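You operate a simulated robot arm through the tools that you are given. There is no shell and no other tool.

Carry out the task below with a simulated two-armed robot. There is one attempt and no reset: what you move stays moved.

## Task
Couple the air hose to ROLLER and set 4 bar.
Fine: let the air out with the white button before coupling; star knob to zero and hose on before the yellow lever opens; then set it by the gauge.

Only the result counts: the job must be done as asked and must still hold three seconds after the hand-in. Knocking over, shifting, dropping, spilling or breaking anything else fails it.

## Robot
Two 7-joint arms with two-finger grippers on one trunk that stands fixed in place. Base frame: the origin is at the foot of the trunk, x ahead of it, y to its left, z up. Lengths are in mm, angles in degrees, forces in N, time in s.
The left shoulder is at [78, 151, 988], the right one opposite. With the tool pointing down near the work surface each hand reaches from about 100 to 740 mm from the base axis, measured 20 degrees to its own side. Payload 2.54 kg a hand.
Tool frame (each hand has its own): the origin (TCP) lies between the finger pads and is the grasp point; the fingertips stand 30 mm ahead of it; z points along the fingers, y is the line along which they close. The gripper opens to 116 mm; its body begins 95 mm behind the TCP.
Orientation is that of the tool frame in the base frame, as a unit quaternion [w, x, y, z]. With the fingers straight down and closing along the base's y, the tool's x points along the base's -x, its y along +y and its z along -z.

## Interface
- The arms move only by the tool nudge_tool. It takes "left_increments", "right_increments" or both (then of equal length, played together; a hand with none holds still); each is a list of rows, each a list of 7 numbers: the shift along the base's x, y, z in mm, then the turn, a rotation vector about the base's x, y, z in degrees, then the gripper command, from -1 (shut) to 1 (fully open), values between in proportion. In form: [[dx, dy, dz, rx, ry, rz, claw], ...]. A call has 1 to 20 rows; each row is the pose to reach, as a shift and turn from the pose commanded when the call began. A row lasts 0.2 s, in which the tool goes at most 50 mm and 8.6 degrees; a call with a longer step from one row to the next is refused whole, and so is a gripper value outside its range. Where a pose cannot be reached the arm comes as near as it can. A force on the tool above 40 N (or 10 N above the force at the start of the call, whichever is more), or a blocked arm, ends the call early, and 0.2 s more pass. Each finger travels about 72 mm/s and halts on what it meets, pressing with about 22 N; the grip force reading is that of the motor and also rises with nothing between the fingers. The clock runs only during rows and for 0.2 s after the last one: add rows that repeat a pose to give the fingers time. The reply holds the time, the measured pose of the TCP, the force on the tool along the base axes, the opening and the grip force, in the units named above and with some noise, with the torque about the TCP (base axes, N m) and any sound that the robot's microphone picked up.
- Cameras (640 x 400 px; columns grow to the right, rows downward): "scene" is now at [147.2, 17.1, 1173.6]; the picture's right is [0.35, -0.94, 0.00], its down [0.03, 0.01, -1.00] and it looks along [0.94, 0.35, 0.03] (base axes); focal length 214 px, centre (320, 200). "left" rides on the left gripper at [69, 15, -122] in its tool frame; the picture's right is [-0.21, 0.98, 0.00], its down [-0.83, -0.18, -0.53] and it looks along [-0.52, -0.11, 0.85] (tool axes); focal length 251 px, centre (320, 200). "right" rides on the right gripper at [69, -15, -122] in its tool frame; the picture's right is [0.21, 0.98, 0.00], its down [-0.83, 0.18, -0.53] and it looks along [-0.52, 0.12, 0.85] (tool axes); focal length 251 px, centre (320, 200).
- camera(camera): a new picture of that camera. The clock stands still meanwhile.
- lift_body(by): slides the trunk up (or, below 0, down) by that many mm; the arms and the scene camera ride with it, the base frame stays. It gives what a move gives, with no picture.
- head_to(pan, tilt): turns the head with the scene camera to pan (to the left, within 80 degrees either way) and tilt (down, from -29 to 69), counted from straight ahead of the robot. It gives what a move gives.
- point_at(camera, pixels): there is no depth. For up to 12 entries [column, row, z] of the newest picture of that camera ("zoom" is the newest enlarged one), the place [x, y] in the base frame at which the ray of that pixel passes the height z, good to about 2 mm, but the place of the scene camera against the robot may be out by one fixed shift of up to 18 mm in any direction. The clock stands still meanwhile.
- inspect(camera, box): a new picture of the part [left, top, right, bottom] of that camera's present view, enlarged. The clock stands still meanwhile.
- sign_off(): hands the job in; it is judged then, once.

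Unless the task says otherwise, let go and move clear before handing in.

The tools are called by a JSON object that holds its "api" and its "payload". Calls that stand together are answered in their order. nudge_tool: Moves the arms, as the interface text tells. Its arguments: {"type":"object","properties":{"left_increments":{"type":"array","items":{"type":"array","items":{"type":"number"}}},"right_increments":{"type":"array","items":{"type":"array","items":{"type":"number"}}}},"required":[]} The other tools are called the same way: lift_body (by) moves the trunk up or down; head_to (pan, tilt) turns the head that bears the scene camera; camera (camera) takes a picture; point_at (camera, pixels) gives the place at which the rays of pixels pass given heights; inspect (camera, box) takes an enlarged picture of a part of a camera's view; sign_off () hands the job in.

At the start:

```text
time_s: 0.0
left_tool_pos: [451.7, 377.3, 1229.3]
left_tool_rot: [0.0, 0.001, 1.0, -0.001]
left_wrist_force: [0.5, 0.2, -0.1]
left_wrist_torque: [-0.05, 0.01, 0.03]
left_width: 116.3
left_finger_force: 0.0
right_tool_pos: [406.4, -33.4, 1228.8]
right_tool_rot: [0.0, 0.0, 1.0, -0.001]
right_wrist_force: [-0.9, 0.1, 0.0]
right_wrist_torque: [-0.01, 0.0, 0.02]
right_width: 115.8
right_finger_force: 0.1
trunk travel left (down, up): [-225.0, 64.0]
head pan, tilt (commanded): [20.7, -1.8]
```

scene: 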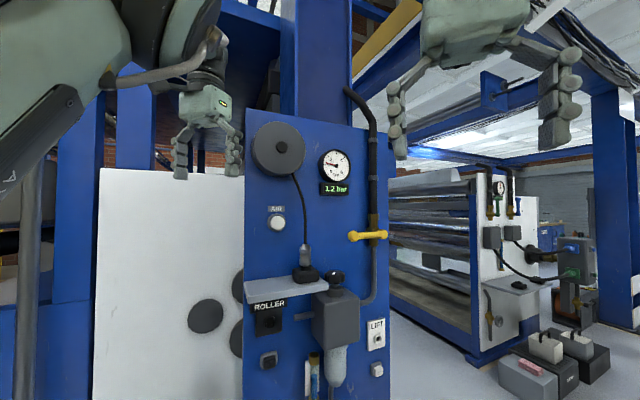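
right: 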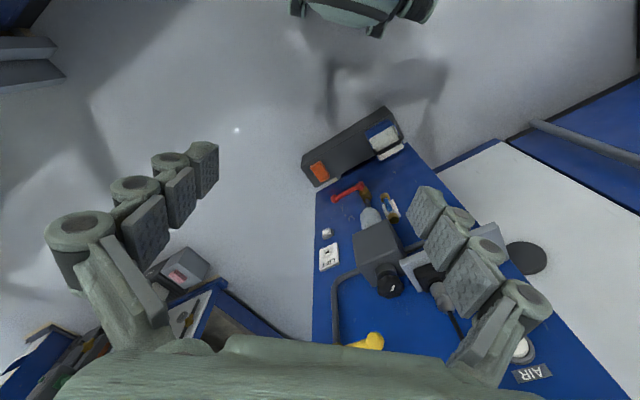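
left: 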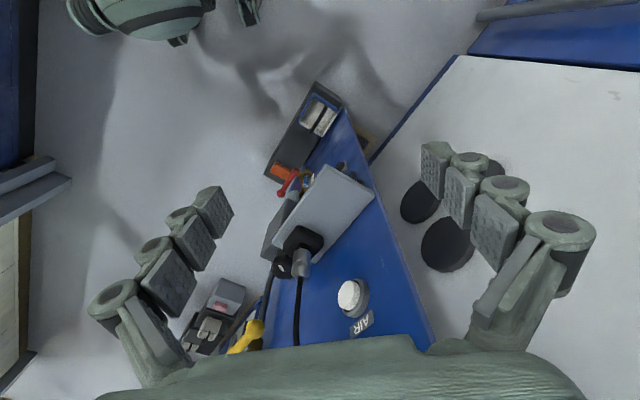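

The scene picture shows a blue panel with hose reel (278,150), gauge reading 1.2 bar (335,165), white AIR button (277,222), yellow lever (368,236), star knob (335,278), hose plug on a shelf (305,270), and the ROLLER socket (268,318) and LIFT socket (377,338). I will look at each enlarged before moving.

{"api": "inspect", "payload": {"camera": "scene", "box": [240, 120, 400, 220]}}

{"api": "inspect", "payload": {"camera": "scene", "box": [240, 220, 400, 320]}}

{"api": "inspect", "payload": {"camera": "scene", "box": [240, 300, 400, 400]}}

```text
4.00 times, centred on (320, 170) of scene
```

zoom: 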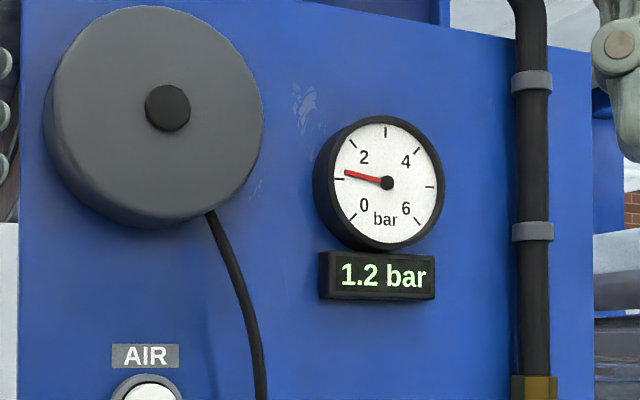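

```text
4.00 times, centred on (320, 270) of scene
```

zoom: 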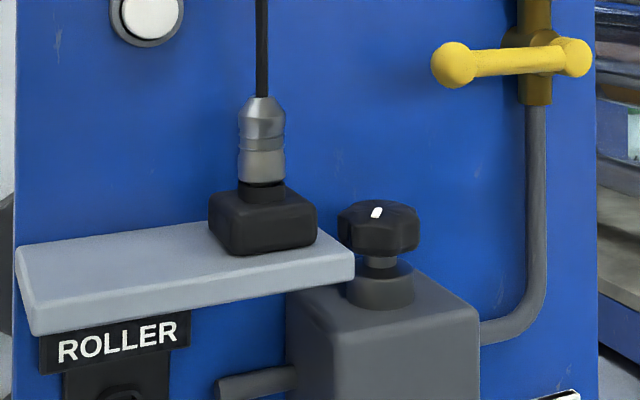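

```text
4.00 times, centred on (320, 350) of scene
```

zoom: 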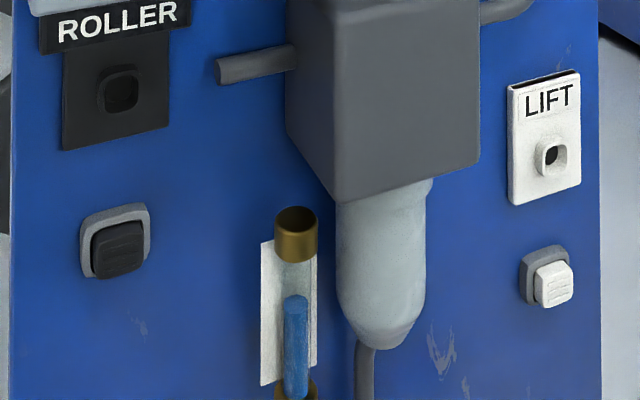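

The zoom shows gauge needle and display at 1.2 bar, the hose end (silver) parked on a black block, ROLLER socket black with a black button below, LIFT socket white with a white square button below, and the round white button labelled AIR. I'll tilt and pan the head to see the panel square and its lower part.

{"api": "head_to", "payload": {"pan": 20, "tilt": 30}}

{"api": "camera", "payload": {"camera": "scene"}}

```text
time_s: 1.0
left_tool_pos: [451.8, 376.0, 1229.9]
left_tool_rot: [0.0, 0.0, 1.0, 0.0]
left_wrist_force: [0.0, -0.9, 0.1]
left_wrist_torque: [-0.01, 0.02, 0.01]
left_width: 116.0
left_finger_force: 0.1
right_tool_pos: [405.2, -33.0, 1229.2]
right_tool_rot: [0.0, 0.0, 1.0, 0.0]
right_wrist_force: [0.1, 0.1, 1.4]
right_wrist_torque: [0.0, -0.01, 0.0]
right_width: 115.9
right_finger_force: 0.0
trunk travel left (down, up): [-225.0, 64.0]
head pan, tilt (commanded): [20.0, 30.0]
```

```text
taken
```

scene: 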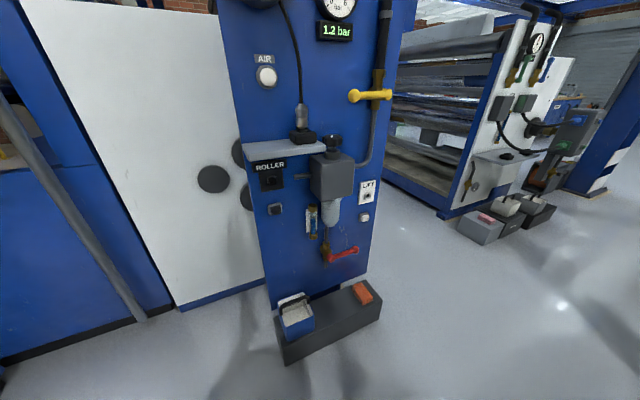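

{"api": "inspect", "payload": {"camera": "scene", "box": [230, 120, 390, 220]}}

{"api": "inspect", "payload": {"camera": "scene", "box": [240, 200, 400, 300]}}

{"api": "inspect", "payload": {"camera": "left", "box": [240, 80, 400, 180]}}

{"api": "inspect", "payload": {"camera": "left", "box": [230, 180, 390, 280]}}

{"api": "inspect", "payload": {"camera": "right", "box": [310, 180, 470, 280]}}

{"api": "inspect", "payload": {"camera": "right", "box": [300, 270, 508, 400]}}

```text
4.00 times, centred on (310, 170) of scene
```

zoom: 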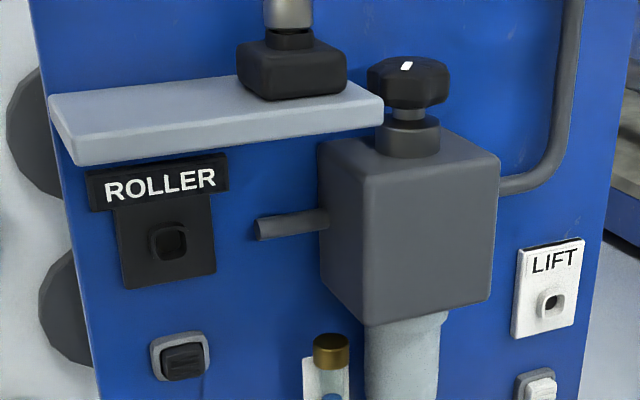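

```text
4.00 times, centred on (320, 250) of scene
```

zoom: 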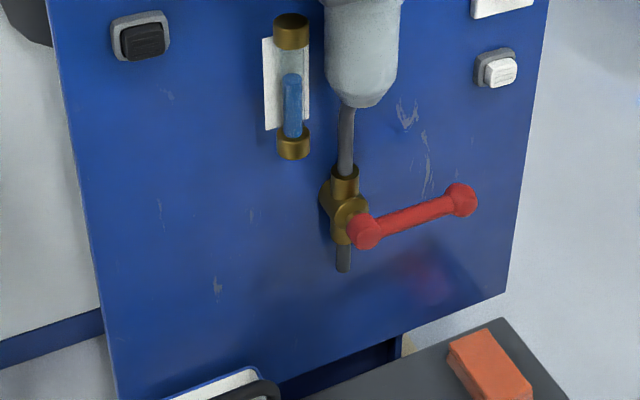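

```text
4.00 times, centred on (320, 130) of left
```

zoom: 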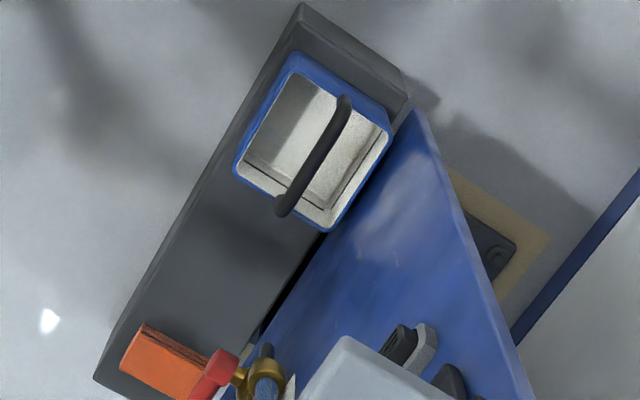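

```text
4.00 times, centred on (310, 230) of left
```

zoom: 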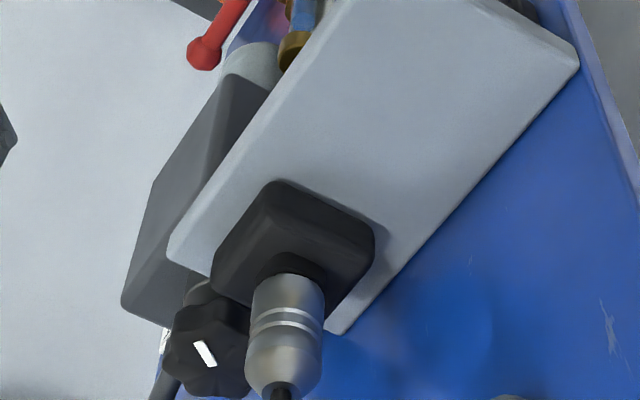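

```text
4.00 times, centred on (390, 230) of right
```

zoom: 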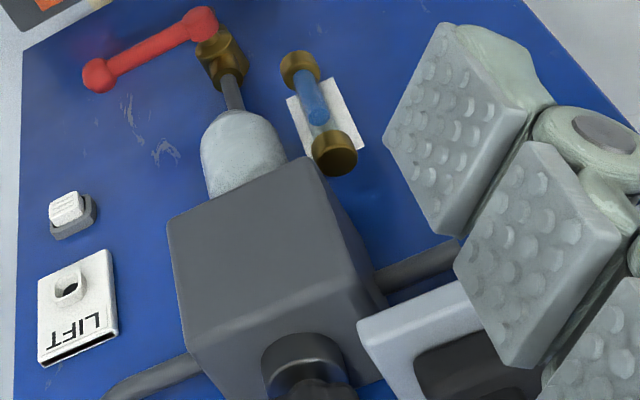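

```text
3.08 times, centred on (404, 335) of right
```

zoom: 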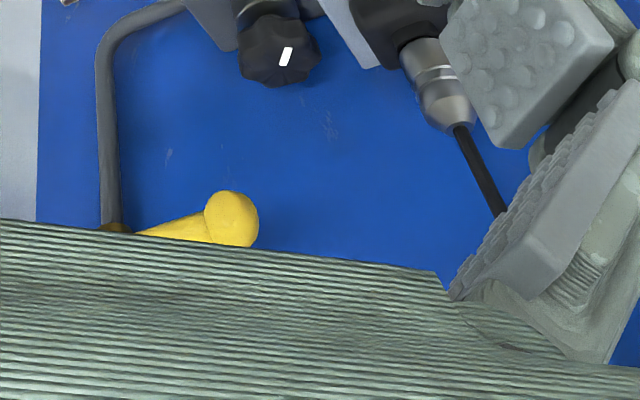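

Left and right pictures triangulate the star knob near [777, 220, 958] and the AIR button near [683, 371, 1128]; the panel faces roughly [-0.7, -0.7, 0]. I'll turn the right hand so its camera looks level at the panel from about 400 mm.

{"api": "nudge_tool", "payload": {"right_increments": [[10, 8, -19, 2.6, -6.3, 4.5, 1], [20, 16, -38, 5.2, -12.6, 9.0, 1], [30, 24, -57, 7.8, -18.9, 13.6, 1], [40, 32, -76, 10.4, -25.2, 18.1, 1], [50, 40, -95, 13.1, -31.6, 22.6, 1], [62, 52, -114, 15.7, -37.9, 27.1, 1], [76, 66, -133, 18.3, -44.2, 31.7, 1], [94, 80, -150, 20.9, -50.5, 36.2, 1], [110, 95, -165, 23.5, -56.8, 40.7, 1], [125, 110, -180, 23.5, -56.8, 40.7, 1]]}}

{"api": "camera", "payload": {"camera": "right"}}

{"api": "camera", "payload": {"camera": "scene"}}

```text
time_s: 3.2
left_tool_pos: [452.4, 377.3, 1230.1]
left_tool_rot: [0.0, 0.0, 1.0, 0.0]
left_wrist_force: [0.2, 0.1, -0.6]
left_wrist_torque: [0.02, 0.0, 0.02]
left_width: 116.1
left_finger_force: 0.0
right_tool_pos: [531.3, 78.1, 1049.2]
right_tool_rot: [0.463, -0.331, 0.8, 0.191]
right_wrist_force: [1.3, 0.3, 0.1]
right_wrist_torque: [0.05, 0.04, 0.0]
right_width: 115.7
right_finger_force: 0.1
trunk travel left (down, up): [-225.0, 64.0]
head pan, tilt (commanded): [20.0, 30.0]
```

```text
taken
```

right: 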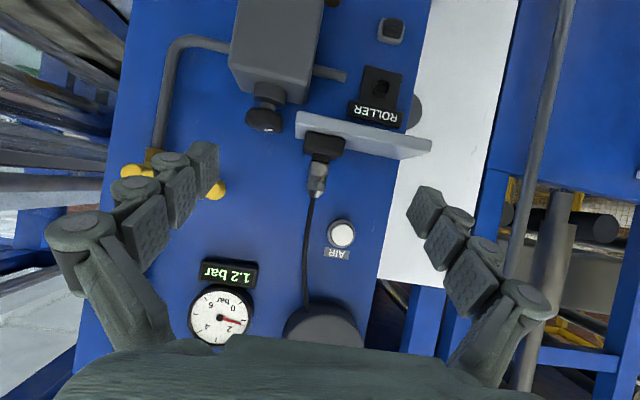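

```text
taken
```

scene: 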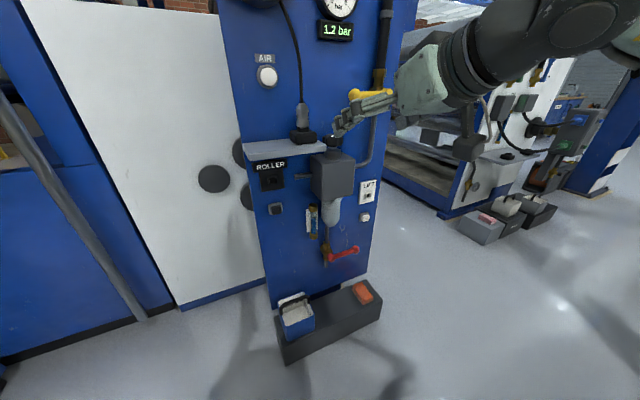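

The right camera now looks square at the panel (upside down): AIR button at (341,234), coupling at (318,180), ROLLER port at (382,85), star knob at (265,115), yellow ball at (217,190). I'll zoom for detail.

{"api": "inspect", "payload": {"camera": "right", "box": [230, 60, 438, 190]}}

{"api": "inspect", "payload": {"camera": "right", "box": [260, 100, 390, 260]}}

{"api": "inspect", "payload": {"camera": "right", "box": [320, 10, 448, 90]}}

{"api": "inspect", "payload": {"camera": "right", "box": [100, 100, 260, 220]}}

{"api": "inspect", "payload": {"camera": "scene", "box": [230, 80, 390, 180]}}

```text
3.08 times, centred on (334, 125) of right
```

zoom: 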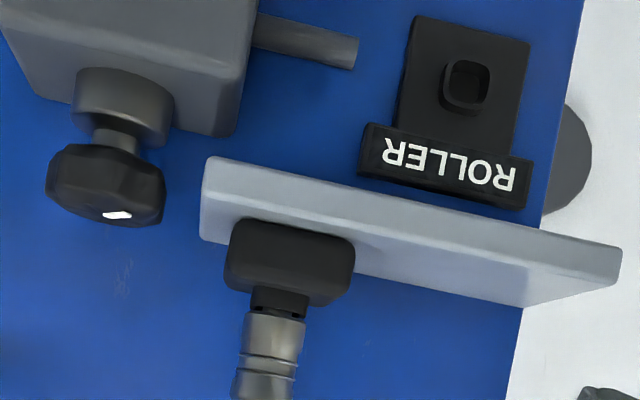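

```text
2.50 times, centred on (325, 180) of right
```

zoom: 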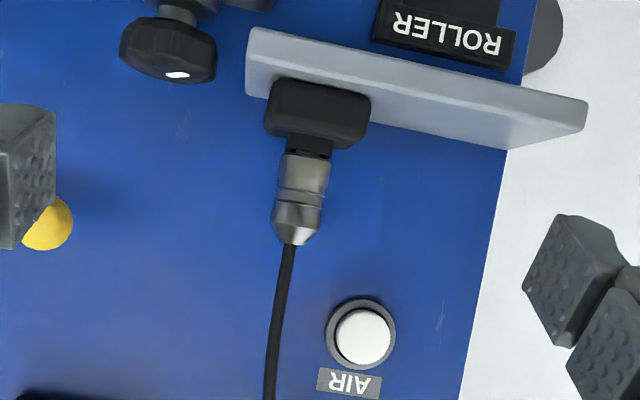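

```text
5.00 times, centred on (384, 50) of right
```

zoom: 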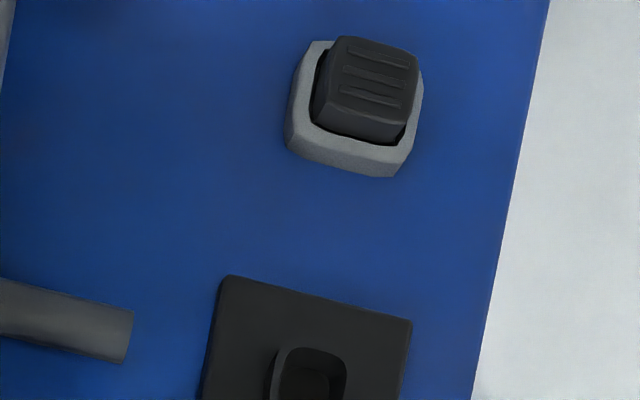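

```text
3.33 times, centred on (180, 160) of right
```

zoom: 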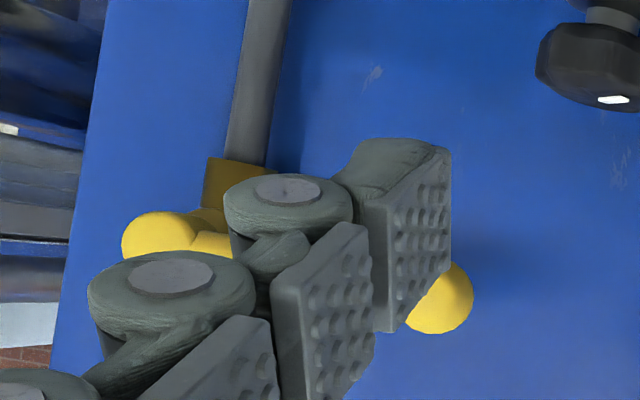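

```text
4.00 times, centred on (310, 130) of scene
```

zoom: 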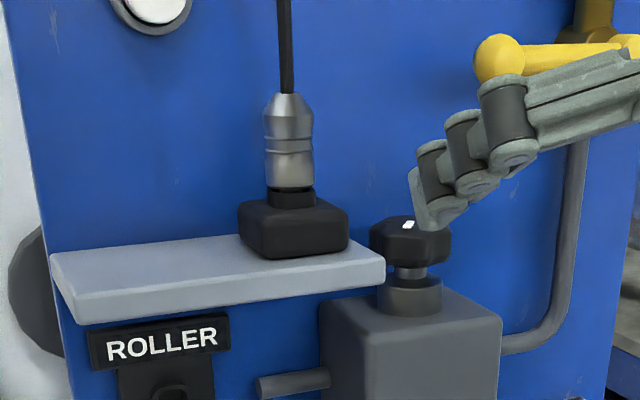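

The dock block, its neck and the silver coupling are clear, and the ROLLER port is a rounded-square collar. I'll get rays for the key points.

{"api": "point_at", "payload": {"camera": "right", "pixels": [[268, 130, 965], [268, 130, 950], [381.8, 87, 870], [381.8, 87, 840], [319.6, 163, 1000], [319.6, 163, 980], [342, 235, 1120], [342, 235, 1100], [216, 189, 1050], [131.4, 171.5, 1050], [155.2, 155, 1020], [315, 197, 1040]]}}

{"api": "point_at", "payload": {"camera": "left", "pixels": [[281, 267.5, 965], [281, 267.5, 950], [350, 296, 1120], [350, 296, 1100], [301, 270, 1040], [301, 270, 980]]}}

```text
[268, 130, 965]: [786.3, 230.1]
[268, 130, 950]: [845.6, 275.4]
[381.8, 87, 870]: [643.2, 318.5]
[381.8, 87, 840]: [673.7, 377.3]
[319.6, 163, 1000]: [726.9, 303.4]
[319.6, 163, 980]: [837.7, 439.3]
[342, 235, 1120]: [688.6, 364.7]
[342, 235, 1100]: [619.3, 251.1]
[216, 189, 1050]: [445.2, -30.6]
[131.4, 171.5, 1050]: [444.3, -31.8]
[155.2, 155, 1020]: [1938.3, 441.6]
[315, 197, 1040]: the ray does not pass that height
```

```text
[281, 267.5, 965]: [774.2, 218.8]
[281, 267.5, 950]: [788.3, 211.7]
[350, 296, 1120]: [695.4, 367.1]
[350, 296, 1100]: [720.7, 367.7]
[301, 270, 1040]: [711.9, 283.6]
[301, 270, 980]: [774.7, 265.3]
```

Triangulation gives the AIR button at about [693, 367, 1121], the knob top at [771, 220, 968], and the panel plane at x+y about 1087 (45 degrees). I'll get more rays for the coupling and the shelf from the left camera.

{"api": "point_at", "payload": {"camera": "left", "pixels": [[301, 252, 1000], [301, 252, 980], [301, 274, 1040], [301, 274, 1020], [322, 168, 930], [322, 168, 950], [373, 196, 930], [373, 196, 950], [272, 244, 930], [272, 244, 950], [313, 262, 930], [313, 262, 950]]}}

{"api": "point_at", "payload": {"camera": "right", "pixels": [[315, 197, 1049], [315, 197, 1045], [301, 112, 930], [301, 112, 950], [429, 146, 930], [429, 146, 950], [400, 159, 930], [400, 159, 950], [131.4, 171.5, 1040], [131.4, 171.5, 1030], [216, 189, 1056], [216, 189, 1060]]}}

{"api": "inspect", "payload": {"camera": "left", "box": [200, 230, 360, 330]}}

```text
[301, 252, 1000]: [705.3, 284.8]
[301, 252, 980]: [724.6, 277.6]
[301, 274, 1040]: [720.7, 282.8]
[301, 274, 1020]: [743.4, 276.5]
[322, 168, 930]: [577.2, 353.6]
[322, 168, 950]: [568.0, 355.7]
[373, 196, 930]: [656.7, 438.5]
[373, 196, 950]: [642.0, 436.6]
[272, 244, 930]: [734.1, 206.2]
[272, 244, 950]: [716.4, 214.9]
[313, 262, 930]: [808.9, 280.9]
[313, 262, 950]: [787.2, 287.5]
```

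```text
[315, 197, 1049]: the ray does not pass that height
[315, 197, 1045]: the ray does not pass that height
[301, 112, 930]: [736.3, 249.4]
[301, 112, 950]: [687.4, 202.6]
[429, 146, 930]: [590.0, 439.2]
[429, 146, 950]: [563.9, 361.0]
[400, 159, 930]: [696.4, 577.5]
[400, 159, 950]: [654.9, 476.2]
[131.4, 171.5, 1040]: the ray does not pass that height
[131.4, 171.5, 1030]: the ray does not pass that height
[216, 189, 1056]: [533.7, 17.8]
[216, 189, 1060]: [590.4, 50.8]
```

```text
4.00 times, centred on (280, 280) of left
```

zoom: 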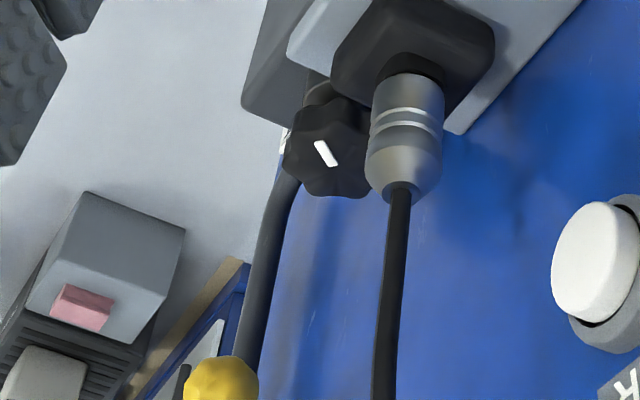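

The coupling body stands at about [705, 285], z 1003–1058, and the shelf front is 112 mm out from the panel. I'll pull the right hand back out of the way and bring the left hand, shut, to a level pose in front of the AIR button.

{"api": "nudge_tool", "payload": {"left_increments": [[15, -6, -9, 2.9, -7.1, 2.9, -1], [29, -12, -18, 5.9, -14.2, 5.9, -1], [44, -18, -27, 8.8, -21.2, 8.8, -1], [58, -24, -36, 11.7, -28.3, 11.7, -1], [73, -30, -45, 14.7, -35.4, 14.7, -1], [88, -36, -55, 17.6, -42.5, 17.6, -1], [102, -41, -64, 20.5, -49.5, 20.5, -1], [117, -47, -73, 23.5, -56.6, 23.5, -1], [131, -53, -82, 26.4, -63.7, 26.4, -1], [146, -59, -91, 29.3, -70.8, 29.3, -1], [160, -65, -100, 32.3, -77.8, 32.3, -1], [175, -71, -109, 35.2, -84.9, 35.2, -1]], "right_increments": [[-20, -35, -5, 0, 0, 0, 1], [-40, -70, -10, 0, 0, 0, 1], [-60, -105, -15, 0, 0, 0, 1], [-80, -140, -20, 0, 0, 0, 1], [-100, -175, -25, 0, 0, 0, 1], [-110, -200, -30, 0, 0, 0, 1], [-110, -200, -30, 0, 0, 0, 1], [-110, -200, -30, 0, 0, 0, 1], [-110, -200, -30, 0, 0, 0, 1], [-110, -200, -30, 0, 0, 0, 1], [-110, -200, -30, 0, 0, 0, 1], [-110, -200, -30, 0, 0, 0, 1]]}}

{"api": "head_to", "payload": {"pan": 25, "tilt": 8}}

{"api": "camera", "payload": {"camera": "scene"}}

{"api": "camera", "payload": {"camera": "left"}}

{"api": "camera", "payload": {"camera": "right"}}

```text
time_s: 5.5
left_tool_pos: [619.0, 441.3, 1158.4]
left_tool_rot: [0.576, -0.242, 0.742, 0.242]
left_wrist_force: [-5.1, 7.5, 0.5]
left_wrist_torque: [0.01, 0.04, 0.17]
left_width: 0.0
left_finger_force: 21.6
left hand out of reach, approached as far as the arm can: row 5, 6, 7, 8, 9, 10, 11
right_tool_pos: [422.7, -119.6, 1017.9]
right_tool_rot: [0.46, -0.332, 0.801, 0.192]
right_wrist_force: [0.8, -0.3, -0.9]
right_wrist_torque: [-0.04, 0.03, 0.0]
right_width: 116.0
right_finger_force: 0.0
trunk travel left (down, up): [-225.0, 64.0]
head pan, tilt (commanded): [20.0, 30.0]
stopped in row 11 (left hand): the force on the tool passed its limit at 112 N (the readings are from after the stop); the commanded pose is now the measured one
```

```text
time_s: 6.3
left_tool_pos: [617.9, 439.6, 1162.6]
left_tool_rot: [0.579, -0.243, 0.74, 0.242]
left_wrist_force: [-3.8, 4.3, -3.4]
left_wrist_torque: [-0.04, 0.08, 0.16]
left_width: 0.0
left_finger_force: 22.3
right_tool_pos: [421.9, -120.9, 1019.1]
right_tool_rot: [0.462, -0.332, 0.8, 0.192]
right_wrist_force: [1.3, 0.3, -1.0]
right_wrist_torque: [0.0, -0.04, -0.01]
right_width: 115.8
right_finger_force: 0.1
trunk travel left (down, up): [-225.0, 64.0]
head pan, tilt (commanded): [25.0, 8.0]
```

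```text
taken
```

scene: 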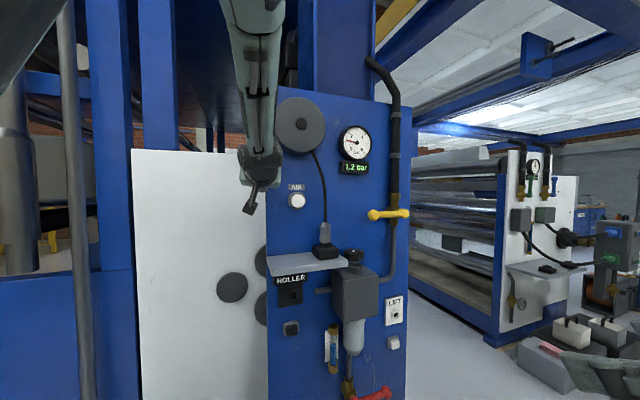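

```text
taken
```

left: 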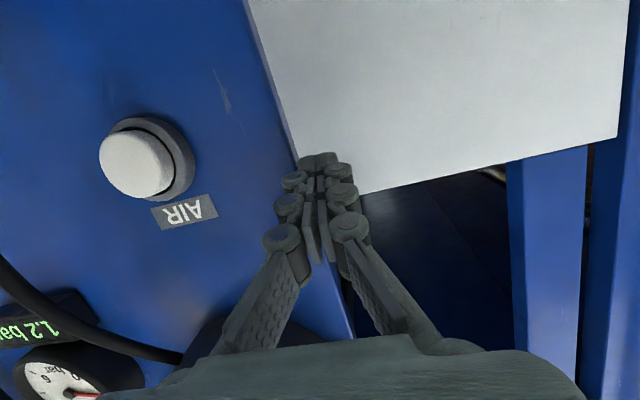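

```text
taken
```

right: 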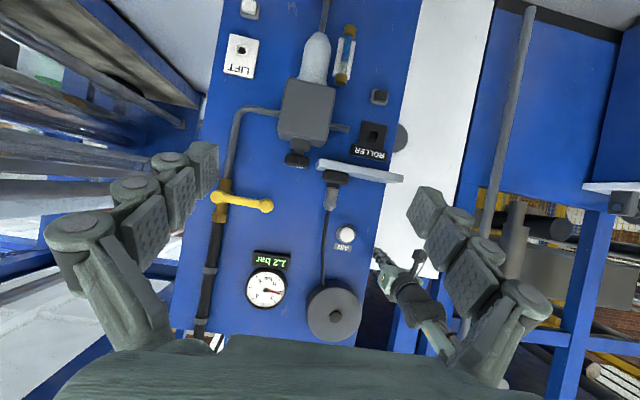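

The left arm could not follow that pose; it ended at [618, 440, 1160] with the tips past the panel's left edge, after a 112 N touch. I'll back it off and fold it away to the left, then use the right arm, which reaches this side better.

{"api": "nudge_tool", "payload": {"left_increments": [[-20, -20, 0, 0, 0, 0, -1], [-40, -38, 2, 0, 0, 0, -1], [-58, -36, 10, -3.0, 7.3, -3.0, -1], [-76, -34, 18, -6.1, 14.5, -6.1, -1], [-94, -30, 25, -9.1, 21.8, -9.1, -1], [-112, -26, 32, -12.2, 29.1, -12.2, -1], [-130, -22, 39, -15.2, 36.3, -15.2, -1], [-148, -16, 46, -18.2, 43.6, -18.3, -1], [-166, -10, 53, -21.3, 50.9, -21.3, -1], [-184, -4, 60, -24.3, 58.2, -24.4, -1], [-201, 4, 66, -27.4, 65.4, -27.4, -1], [-218, 10, 72, -30.4, 72.7, -30.5, -1]]}}

{"api": "camera", "payload": {"camera": "scene"}}

```text
time_s: 8.9
left_tool_pos: [397.3, 446.4, 1237.0]
left_tool_rot: [0.002, 0.002, 1.0, -0.001]
left_wrist_force: [0.3, -0.3, -0.2]
left_wrist_torque: [0.03, -0.03, -0.02]
left_width: 0.3
left_finger_force: 21.3
left hand out of reach, approached as far as the arm can: row 1, 2, 3, 4, 5, 6, 7
right_tool_pos: [421.3, -122.9, 1019.0]
right_tool_rot: [0.462, -0.332, 0.8, 0.191]
right_wrist_force: [-0.8, -0.5, 0.6]
right_wrist_torque: [-0.02, -0.02, -0.04]
right_width: 116.0
right_finger_force: 0.0
trunk travel left (down, up): [-225.0, 64.0]
head pan, tilt (commanded): [25.0, 8.0]
```

```text
taken
```

scene: 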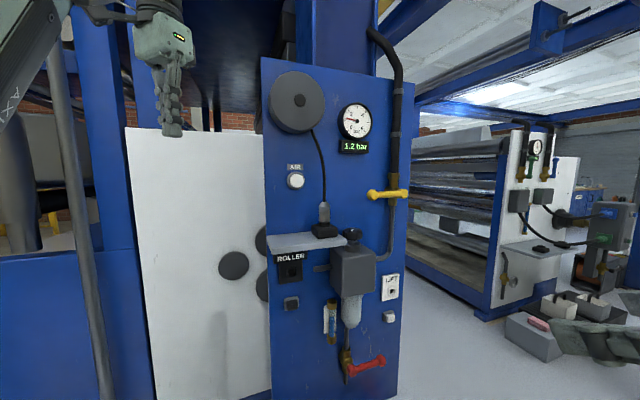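

The left hand is parked at [397, 446, 1237] and the panel looks unchanged, gauge still 1.2 bar. I'll bring the right hand, shut and level, to about 30 mm in front of the AIR button.

{"api": "nudge_tool", "payload": {"right_increments": [[19, 38, 9, 1.8, -1.8, 0, -1], [38, 75, 17, 3.5, -3.5, 0, -1], [57, 113, 26, 5.3, -5.3, 0, -1], [76, 150, 34, 7.1, -7.1, 0, -1], [95, 188, 43, 8.8, -8.8, 0, -1], [114, 225, 51, 10.6, -10.6, 0, -1], [133, 263, 60, 12.4, -12.4, 0, -1], [152, 300, 68, 14.1, -14.1, 0, -1], [171, 338, 77, 15.9, -15.9, 0, -1], [190, 375, 85, 17.7, -17.7, 0, -1], [209, 413, 94, 19.4, -19.4, 0, -1], [222, 440, 102, 21.2, -21.2, 0, -1]]}}

{"api": "camera", "payload": {"camera": "right"}}

{"api": "camera", "payload": {"camera": "scene"}}

```text
time_s: 11.6
left_tool_pos: [399.1, 446.1, 1235.2]
left_tool_rot: [0.001, 0.002, 1.0, -0.002]
left_wrist_force: [-0.2, 0.0, 0.5]
left_wrist_torque: [-0.02, 0.01, 0.01]
left_width: 0.0
left_finger_force: 22.2
right_tool_pos: [644.7, 319.4, 1117.8]
right_tool_rot: [0.653, -0.271, 0.653, 0.27]
right_wrist_force: [-0.1, -0.7, -0.3]
right_wrist_torque: [0.02, 0.02, -0.02]
right_width: 0.1
right_finger_force: 22.0
trunk travel left (down, up): [-225.0, 64.0]
head pan, tilt (commanded): [25.0, 8.0]
```

```text
taken
```

right: 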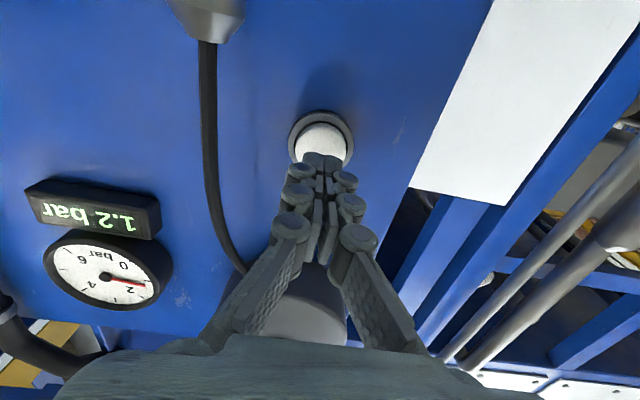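

```text
taken
```

scene: 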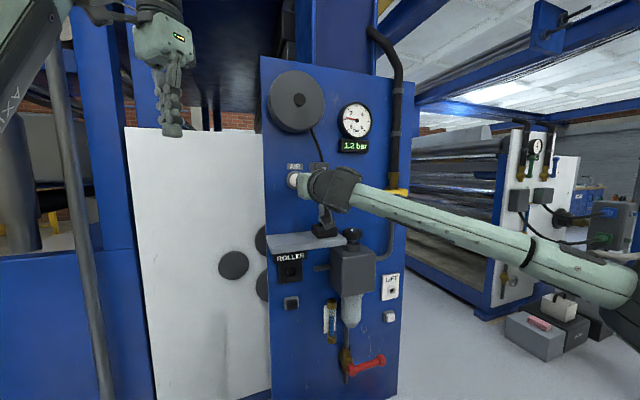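

The right fingers point straight at the white button (button at about (322,142), tips at (322,158)). I'll zoom to check the height alignment before pressing.

{"api": "inspect", "payload": {"camera": "right", "box": [270, 95, 370, 195]}}

{"api": "inspect", "payload": {"camera": "scene", "box": [260, 130, 388, 210]}}

```text
4.00 times, centred on (320, 145) of right
```

zoom: 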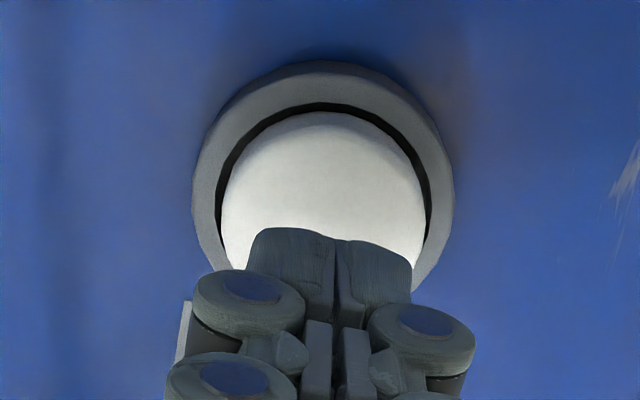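

```text
5.00 times, centred on (324, 170) of scene
```

zoom: 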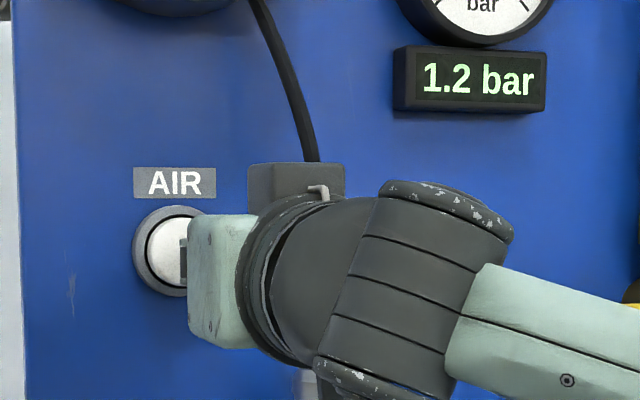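

The white disc is centred at (320.5,148) on the tool axis, so the height is right. I'll advance along the panel normal in small steps until it presses.

{"api": "nudge_tool", "payload": {"right_increments": [[10.6, 10.6, 0, 0, 0, 0, -1], [19.8, 19.8, 0, 0, 0, 0, -1], [24, 24, 0, 0, 0, 0, -1], [27, 27, 0, 0, 0, 0, -1], [29, 29, 0, 0, 0, 0, -1]]}}

{"api": "inspect", "payload": {"camera": "scene", "box": [260, 90, 420, 210]}}

```text
time_s: 12.8
left_tool_pos: [397.7, 444.3, 1236.6]
left_tool_rot: [0.002, 0.001, 1.0, -0.001]
left_wrist_force: [0.0, -0.3, -0.3]
left_wrist_torque: [0.04, -0.04, -0.02]
left_width: 0.0
left_finger_force: 21.6
right_tool_pos: [671.6, 347.5, 1121.0]
right_tool_rot: [0.652, -0.271, 0.654, 0.272]
right_wrist_force: [-9.8, -6.2, -5.0]
right_wrist_torque: [-0.09, 0.11, 0.05]
right_width: 6.1
right_finger_force: 28.3
trunk travel left (down, up): [-225.0, 64.0]
head pan, tilt (commanded): [25.0, 8.0]
heard: click
```

```text
3.33 times, centred on (340, 150) of scene
```

zoom: 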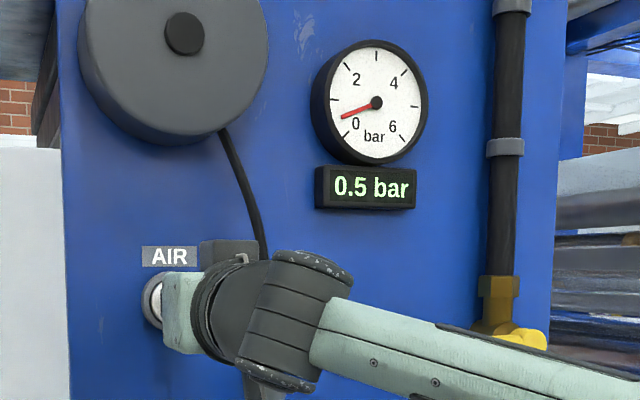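

A click was heard and the gauge has fallen to 0.5 bar, so this is the vent. I'll hold the press.

{"api": "nudge_tool", "payload": {"right_increments": [[0.7, 0.7, 0, 0, 0, 0, -1], [0.7, 0.7, 0, 0, 0, 0, -1], [0.7, 0.7, 0, 0, 0, 0, -1], [0.7, 0.7, 0, 0, 0, 0, -1], [0.7, 0.7, 0, 0, 0, 0, -1], [0.7, 0.7, 0, 0, 0, 0, -1], [0.7, 0.7, 0, 0, 0, 0, -1], [0.7, 0.7, 0, 0, 0, 0, -1]]}}

{"api": "inspect", "payload": {"camera": "scene", "box": [260, 90, 420, 210]}}

```text
time_s: 14.6
left_tool_pos: [398.6, 444.2, 1237.0]
left_tool_rot: [0.001, 0.002, 1.0, 0.0]
left_wrist_force: [-0.2, 0.2, 0.4]
left_wrist_torque: [0.02, -0.02, 0.01]
left_width: 0.2
left_finger_force: 21.8
right_tool_pos: [671.8, 347.0, 1122.5]
right_tool_rot: [0.653, -0.271, 0.652, 0.272]
right_wrist_force: [-15.0, -11.9, -7.2]
right_wrist_torque: [-0.15, 0.15, 0.06]
right_width: 6.0
right_finger_force: 28.8
trunk travel left (down, up): [-225.0, 64.0]
head pan, tilt (commanded): [25.0, 8.0]
```

```text
3.33 times, centred on (340, 150) of scene
```

zoom: 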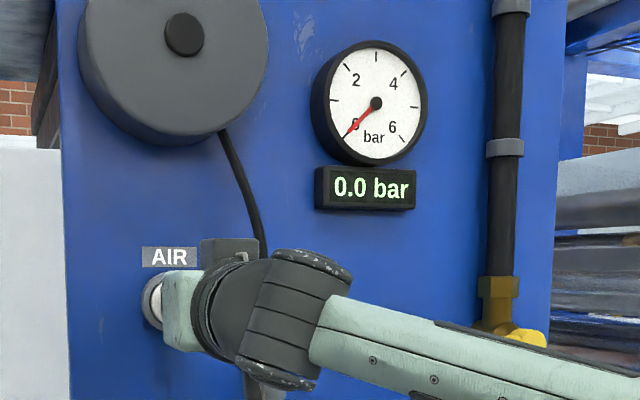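

The gauge and display now read 0.0 bar. I'll withdraw from the button, then bring the right hand, tilted 30 degrees down, to look at the star knob from about 100 mm.

{"api": "nudge_tool", "payload": {"right_increments": [[-28, -28, 0, 0, 0, 0, -1], [-60, -60, 0, 0, 0, 0, -1], [-90, -90, 0, 0, 0, 0, -1], [-85, -110, -20, -4.2, 4.2, 0, -0.5], [-60, -125, -40, -8.5, 8.5, 0, 0.1], [-35, -142, -60, -12.7, 12.7, 0, 0.1], [-10, -160, -80, -17.0, 17.0, 0, 0.1], [15, -178, -100, -21.2, 21.2, 0, 0.1], [34, -188, -112, -21.2, 21.2, 0, 0.1]]}}

{"api": "camera", "payload": {"camera": "right"}}

{"api": "camera", "payload": {"camera": "scene"}}

```text
time_s: 16.6
left_tool_pos: [400.5, 446.0, 1235.0]
left_tool_rot: [0.001, 0.002, 1.0, -0.003]
left_wrist_force: [0.5, 0.2, -0.5]
left_wrist_torque: [0.0, 0.01, 0.01]
left_width: 0.0
left_finger_force: 21.8
right_tool_pos: [708.5, 159.1, 1007.9]
right_tool_rot: [0.461, -0.33, 0.801, 0.191]
right_wrist_force: [0.3, 0.4, -0.1]
right_wrist_torque: [0.02, 0.0, 0.0]
right_width: 63.9
right_finger_force: 0.1
trunk travel left (down, up): [-225.0, 64.0]
head pan, tilt (commanded): [25.0, 8.0]
```

```text
taken
```

right: 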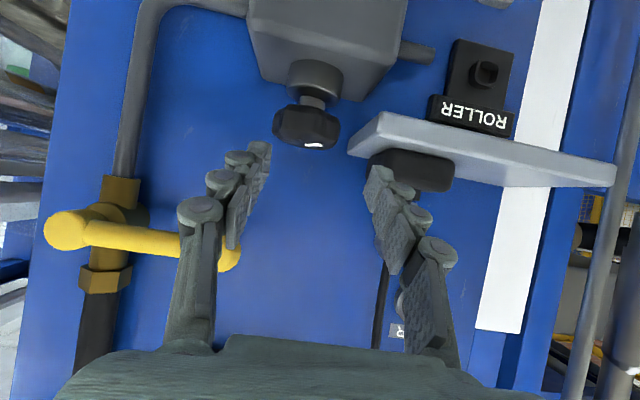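

```text
taken
```

scene: 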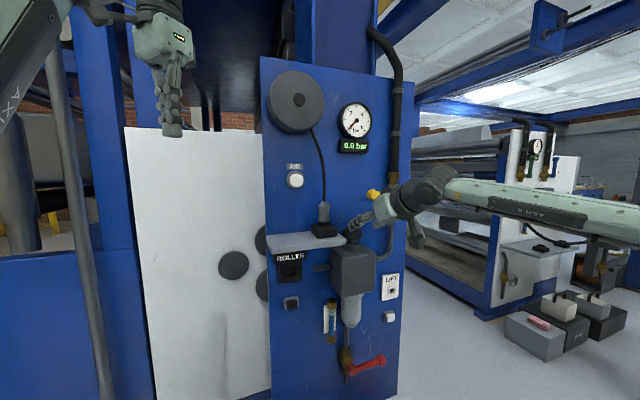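

Gauge holds at 0.0 bar. The knob is at (307,127) in the right camera with its white mark at (314,145); I'll zoom in and measure it.

{"api": "inspect", "payload": {"camera": "right", "box": [230, 60, 390, 180]}}

{"api": "point_at", "payload": {"camera": "right", "pixels": [[307, 140, 960], [307, 140, 950], [313.5, 145, 965], [313.5, 145, 960], [272, 128, 955], [340, 133, 955], [315, 98, 930], [315, 85, 920], [348, 152, 938], [452, 180, 975], [372, 160, 975], [231, 258, 1060]]}}

{"api": "inspect", "payload": {"camera": "scene", "box": [320, 190, 400, 280]}}

```text
3.33 times, centred on (310, 120) of right
```

zoom: 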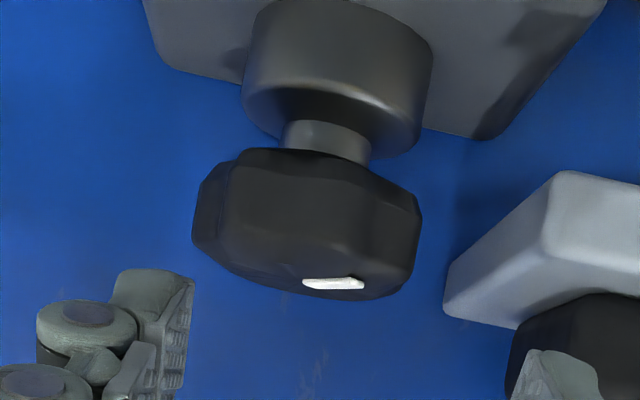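

```text
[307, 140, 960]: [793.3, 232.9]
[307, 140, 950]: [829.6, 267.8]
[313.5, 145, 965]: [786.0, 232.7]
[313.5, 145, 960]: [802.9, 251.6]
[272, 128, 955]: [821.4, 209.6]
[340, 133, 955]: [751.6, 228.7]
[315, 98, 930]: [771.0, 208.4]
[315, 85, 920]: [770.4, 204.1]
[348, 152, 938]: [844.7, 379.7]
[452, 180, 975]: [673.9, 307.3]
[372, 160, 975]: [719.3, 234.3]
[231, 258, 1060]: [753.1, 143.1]
```

```text
4.44 times, centred on (360, 235) of scene
```

zoom: 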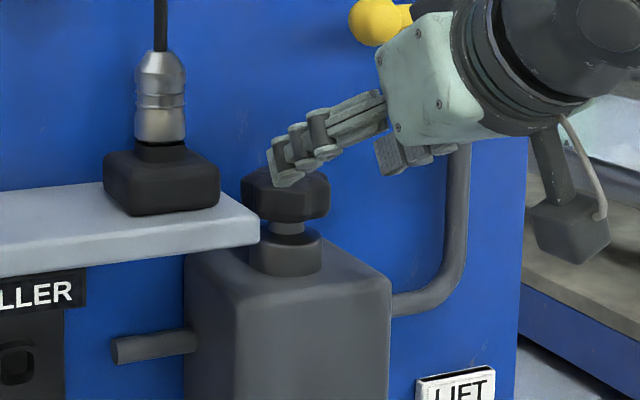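

The knob is about 60 mm across, but its centre in depth is uncertain. I'll raise the right hand 110 mm to see the knob top from above.

{"api": "nudge_tool", "payload": {"right_increments": [[-20, -20, 30, 0, 0, 0, 0.1], [-20, -20, 70, 0, 0, 0, 0.1], [-20, -20, 110, 0, 0, 0, 0.1], [-20, -20, 110, -4.2, 4.2, 0, 0.1], [-20, -20, 110, -8.5, 8.5, 0, 0.1]]}}

{"api": "camera", "payload": {"camera": "right"}}

```text
time_s: 17.8
left_tool_pos: [399.3, 446.8, 1236.0]
left_tool_rot: [0.001, 0.001, 1.0, -0.002]
left_wrist_force: [0.3, 0.0, -0.1]
left_wrist_torque: [-0.01, -0.03, 0.02]
left_width: 0.0
left_finger_force: 21.9
right_tool_pos: [687.1, 139.3, 1117.1]
right_tool_rot: [0.374, -0.35, 0.845, 0.155]
right_wrist_force: [-0.1, 1.0, -0.2]
right_wrist_torque: [-0.01, 0.04, -0.01]
right_width: 63.9
right_finger_force: 0.2
trunk travel left (down, up): [-225.0, 64.0]
head pan, tilt (commanded): [25.0, 8.0]
```

```text
taken
```

right: 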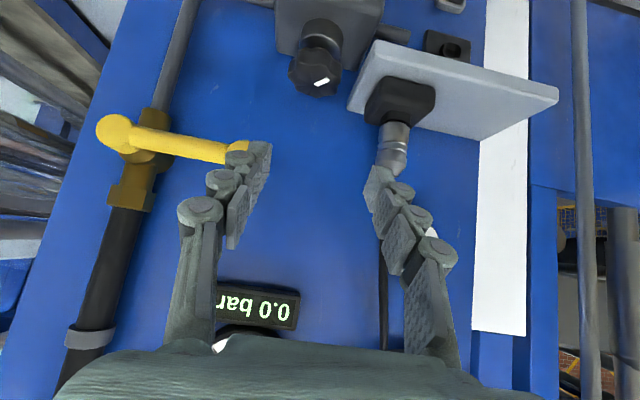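

The knob top is now visible at (315,75). Zooming in.

{"api": "inspect", "payload": {"camera": "right", "box": [240, 10, 400, 130]}}

{"api": "inspect", "payload": {"camera": "right", "box": [330, 20, 490, 140]}}

```text
3.33 times, centred on (320, 70) of right
```

zoom: 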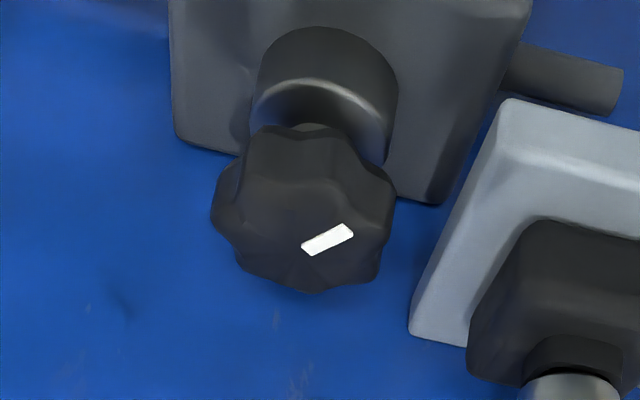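

```text
3.33 times, centred on (410, 80) of right
```

zoom: 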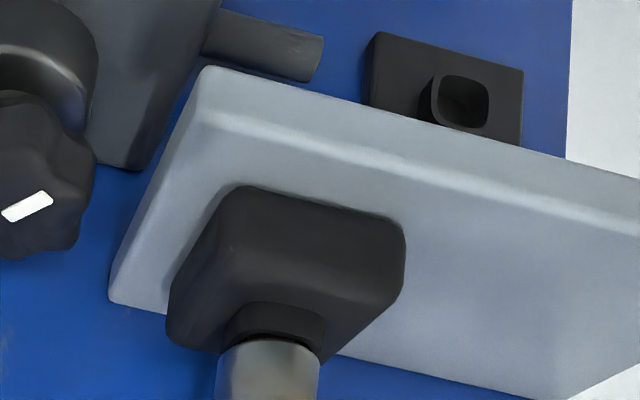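

{"api": "point_at", "payload": {"camera": "right", "pixels": [[315, 81.4, 968], [315, 81.4, 960], [314.9, 84, 968], [329.6, 79.6, 968], [287.6, 75, 960], [342.5, 72, 960], [371.6, 52.4, 938], [347.6, 110, 938], [387.5, 75.5, 980], [365, 114, 980], [434, 97, 980], [453, 50, 835]]}}

```text
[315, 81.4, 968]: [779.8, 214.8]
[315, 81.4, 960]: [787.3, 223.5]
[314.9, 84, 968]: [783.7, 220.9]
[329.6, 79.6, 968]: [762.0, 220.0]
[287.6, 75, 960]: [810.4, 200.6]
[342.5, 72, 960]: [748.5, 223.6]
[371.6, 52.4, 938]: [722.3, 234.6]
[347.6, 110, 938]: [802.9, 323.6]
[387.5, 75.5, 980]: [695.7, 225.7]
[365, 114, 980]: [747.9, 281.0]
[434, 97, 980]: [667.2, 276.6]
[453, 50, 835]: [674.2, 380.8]
```

From this view the knob centre is about [782, 219] with its top at z 968 and the mark pointing toward -x; the panel is at x+y of about 1075 and the shelf top about z 950. I'll withdraw the right hand and bring the left hand, pitched 45 degrees and half open, toward the coupling from the front.

{"api": "nudge_tool", "payload": {"left_increments": [[0, 0, 0, 0, 0, 0, 0.1], [0, 0, 0, 0, 0, 0, 0.1], [0, 0, 0, 0, 0, 0, 0.1], [24, -18, -12, 0, -5, 0, 0.1], [48, -36, -25, 0, -10, 0, 0.1], [72, -54, -37, 0, -15, 0, 0.1], [97, -72, -50, 0, -20, 0, 0.1], [121, -90, -62, 0, -25, 0, 0.1], [146, -108, -75, 0, -30, 0, 0.1], [170, -125, -87, 0, -35, 0, 0.1], [195, -143, -100, 0, -40, 0, 0.1], [215, -161, -113, 0, -45, 0, 0.1]], "right_increments": [[-32, -32, 0, 0, 0, 0, 0.1], [-62, -62, -7, 0, 0, 0, 0.1], [-90, -97, -15, 0, 0, 0, 0.1], [-118, -132, -22, 0, 0, 0, 0.1], [-146, -167, -30, 0, 0, 0, 0.1], [-174, -202, -40, 0, 0, 0, 0.1], [-202, -236, -50, 0, 0, 0, 0.1], [-230, -262, -60, 0, 0, 0, 0.1], [-230, -262, -60, 0, 0, 0, 0.1], [-230, -262, -60, 0, 0, 0, 0.1], [-230, -262, -60, 0, 0, 0, 0.1], [-230, -262, -60, 0, 0, 0, 0.1]]}}

{"api": "camera", "payload": {"camera": "left"}}

{"api": "camera", "payload": {"camera": "scene"}}

{"api": "camera", "payload": {"camera": "right"}}

```text
time_s: 20.4
left_tool_pos: [636.7, 302.0, 1126.8]
left_tool_rot: [0.385, 0.001, 0.923, 0.0]
left_wrist_force: [0.3, -0.6, 0.5]
left_wrist_torque: [-0.01, -0.01, -0.01]
left_width: 63.9
left_finger_force: 0.0
left hand out of reach, approached as far as the arm can: row 9, 10, 11, 12
right_tool_pos: [456.9, -123.3, 1061.3]
right_tool_rot: [0.374, -0.349, 0.845, 0.156]
right_wrist_force: [0.3, -0.2, -0.1]
right_wrist_torque: [0.0, -0.01, -0.01]
right_width: 63.7
right_finger_force: 0.1
trunk travel left (down, up): [-225.0, 64.0]
head pan, tilt (commanded): [25.0, 8.0]
```

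```text
taken
```

left: 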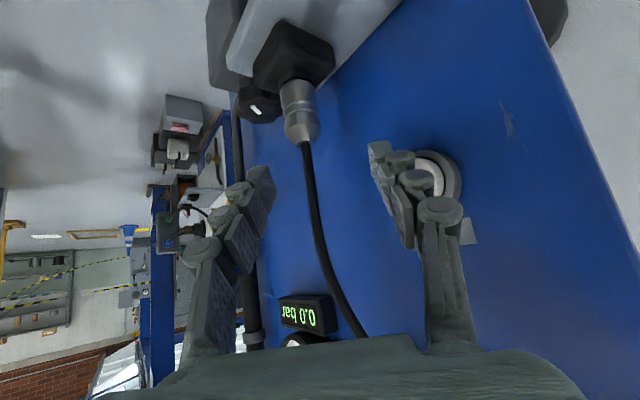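

```text
taken
```

scene: 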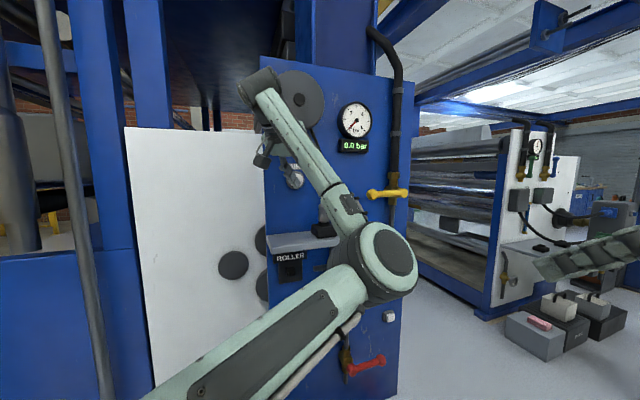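

```text
taken
```

right: 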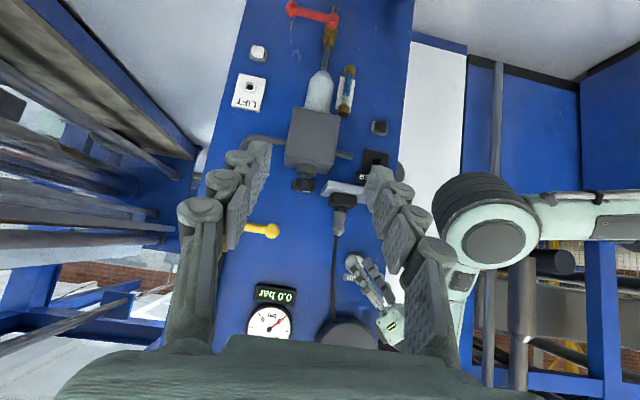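

The left hand stopped at [637, 302, 1127], about 17 mm off the commanded point because the arm cannot fold closer; the coupling shows at (300,110) between the fingers. I'll measure it with this camera.

{"api": "inspect", "payload": {"camera": "left", "box": [230, 10, 390, 130]}}

{"api": "inspect", "payload": {"camera": "left", "box": [230, 70, 390, 190]}}

```text
3.33 times, centred on (310, 70) of left
```

zoom: 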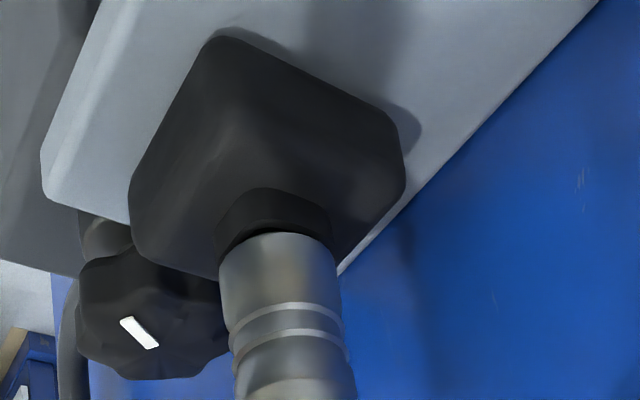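

```text
3.33 times, centred on (310, 130) of left
```

zoom: 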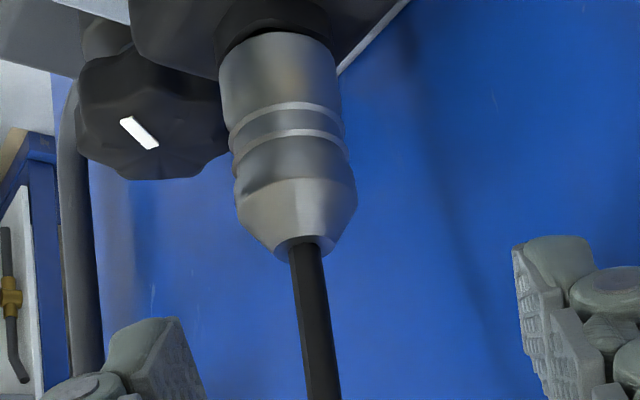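

The coupling axis works out at about [712, 287], its silver cylinder from z 1004 to 1041 and taper to 1058. I'll make a short test step to see which pose the commands are counted from.

{"api": "nudge_tool", "payload": {"left_increments": [[10, 1, -10, 0, 0, 0, 0.1], [25, 2, -25, 0, 0, 0, 0.1]]}}

```text
time_s: 20.9
left_tool_pos: [662.1, 303.7, 1099.5]
left_tool_rot: [0.383, 0.002, 0.924, -0.002]
left_wrist_force: [-0.6, 0.9, 1.0]
left_wrist_torque: [0.05, -0.04, -0.02]
left_width: 63.6
left_finger_force: 0.0
right_tool_pos: [457.9, -123.0, 1062.4]
right_tool_rot: [0.376, -0.349, 0.845, 0.155]
right_wrist_force: [-0.4, 0.0, -0.1]
right_wrist_torque: [0.01, 0.02, -0.02]
right_width: 63.5
right_finger_force: 0.1
trunk travel left (down, up): [-225.0, 64.0]
head pan, tilt (commanded): [25.0, 8.0]
```

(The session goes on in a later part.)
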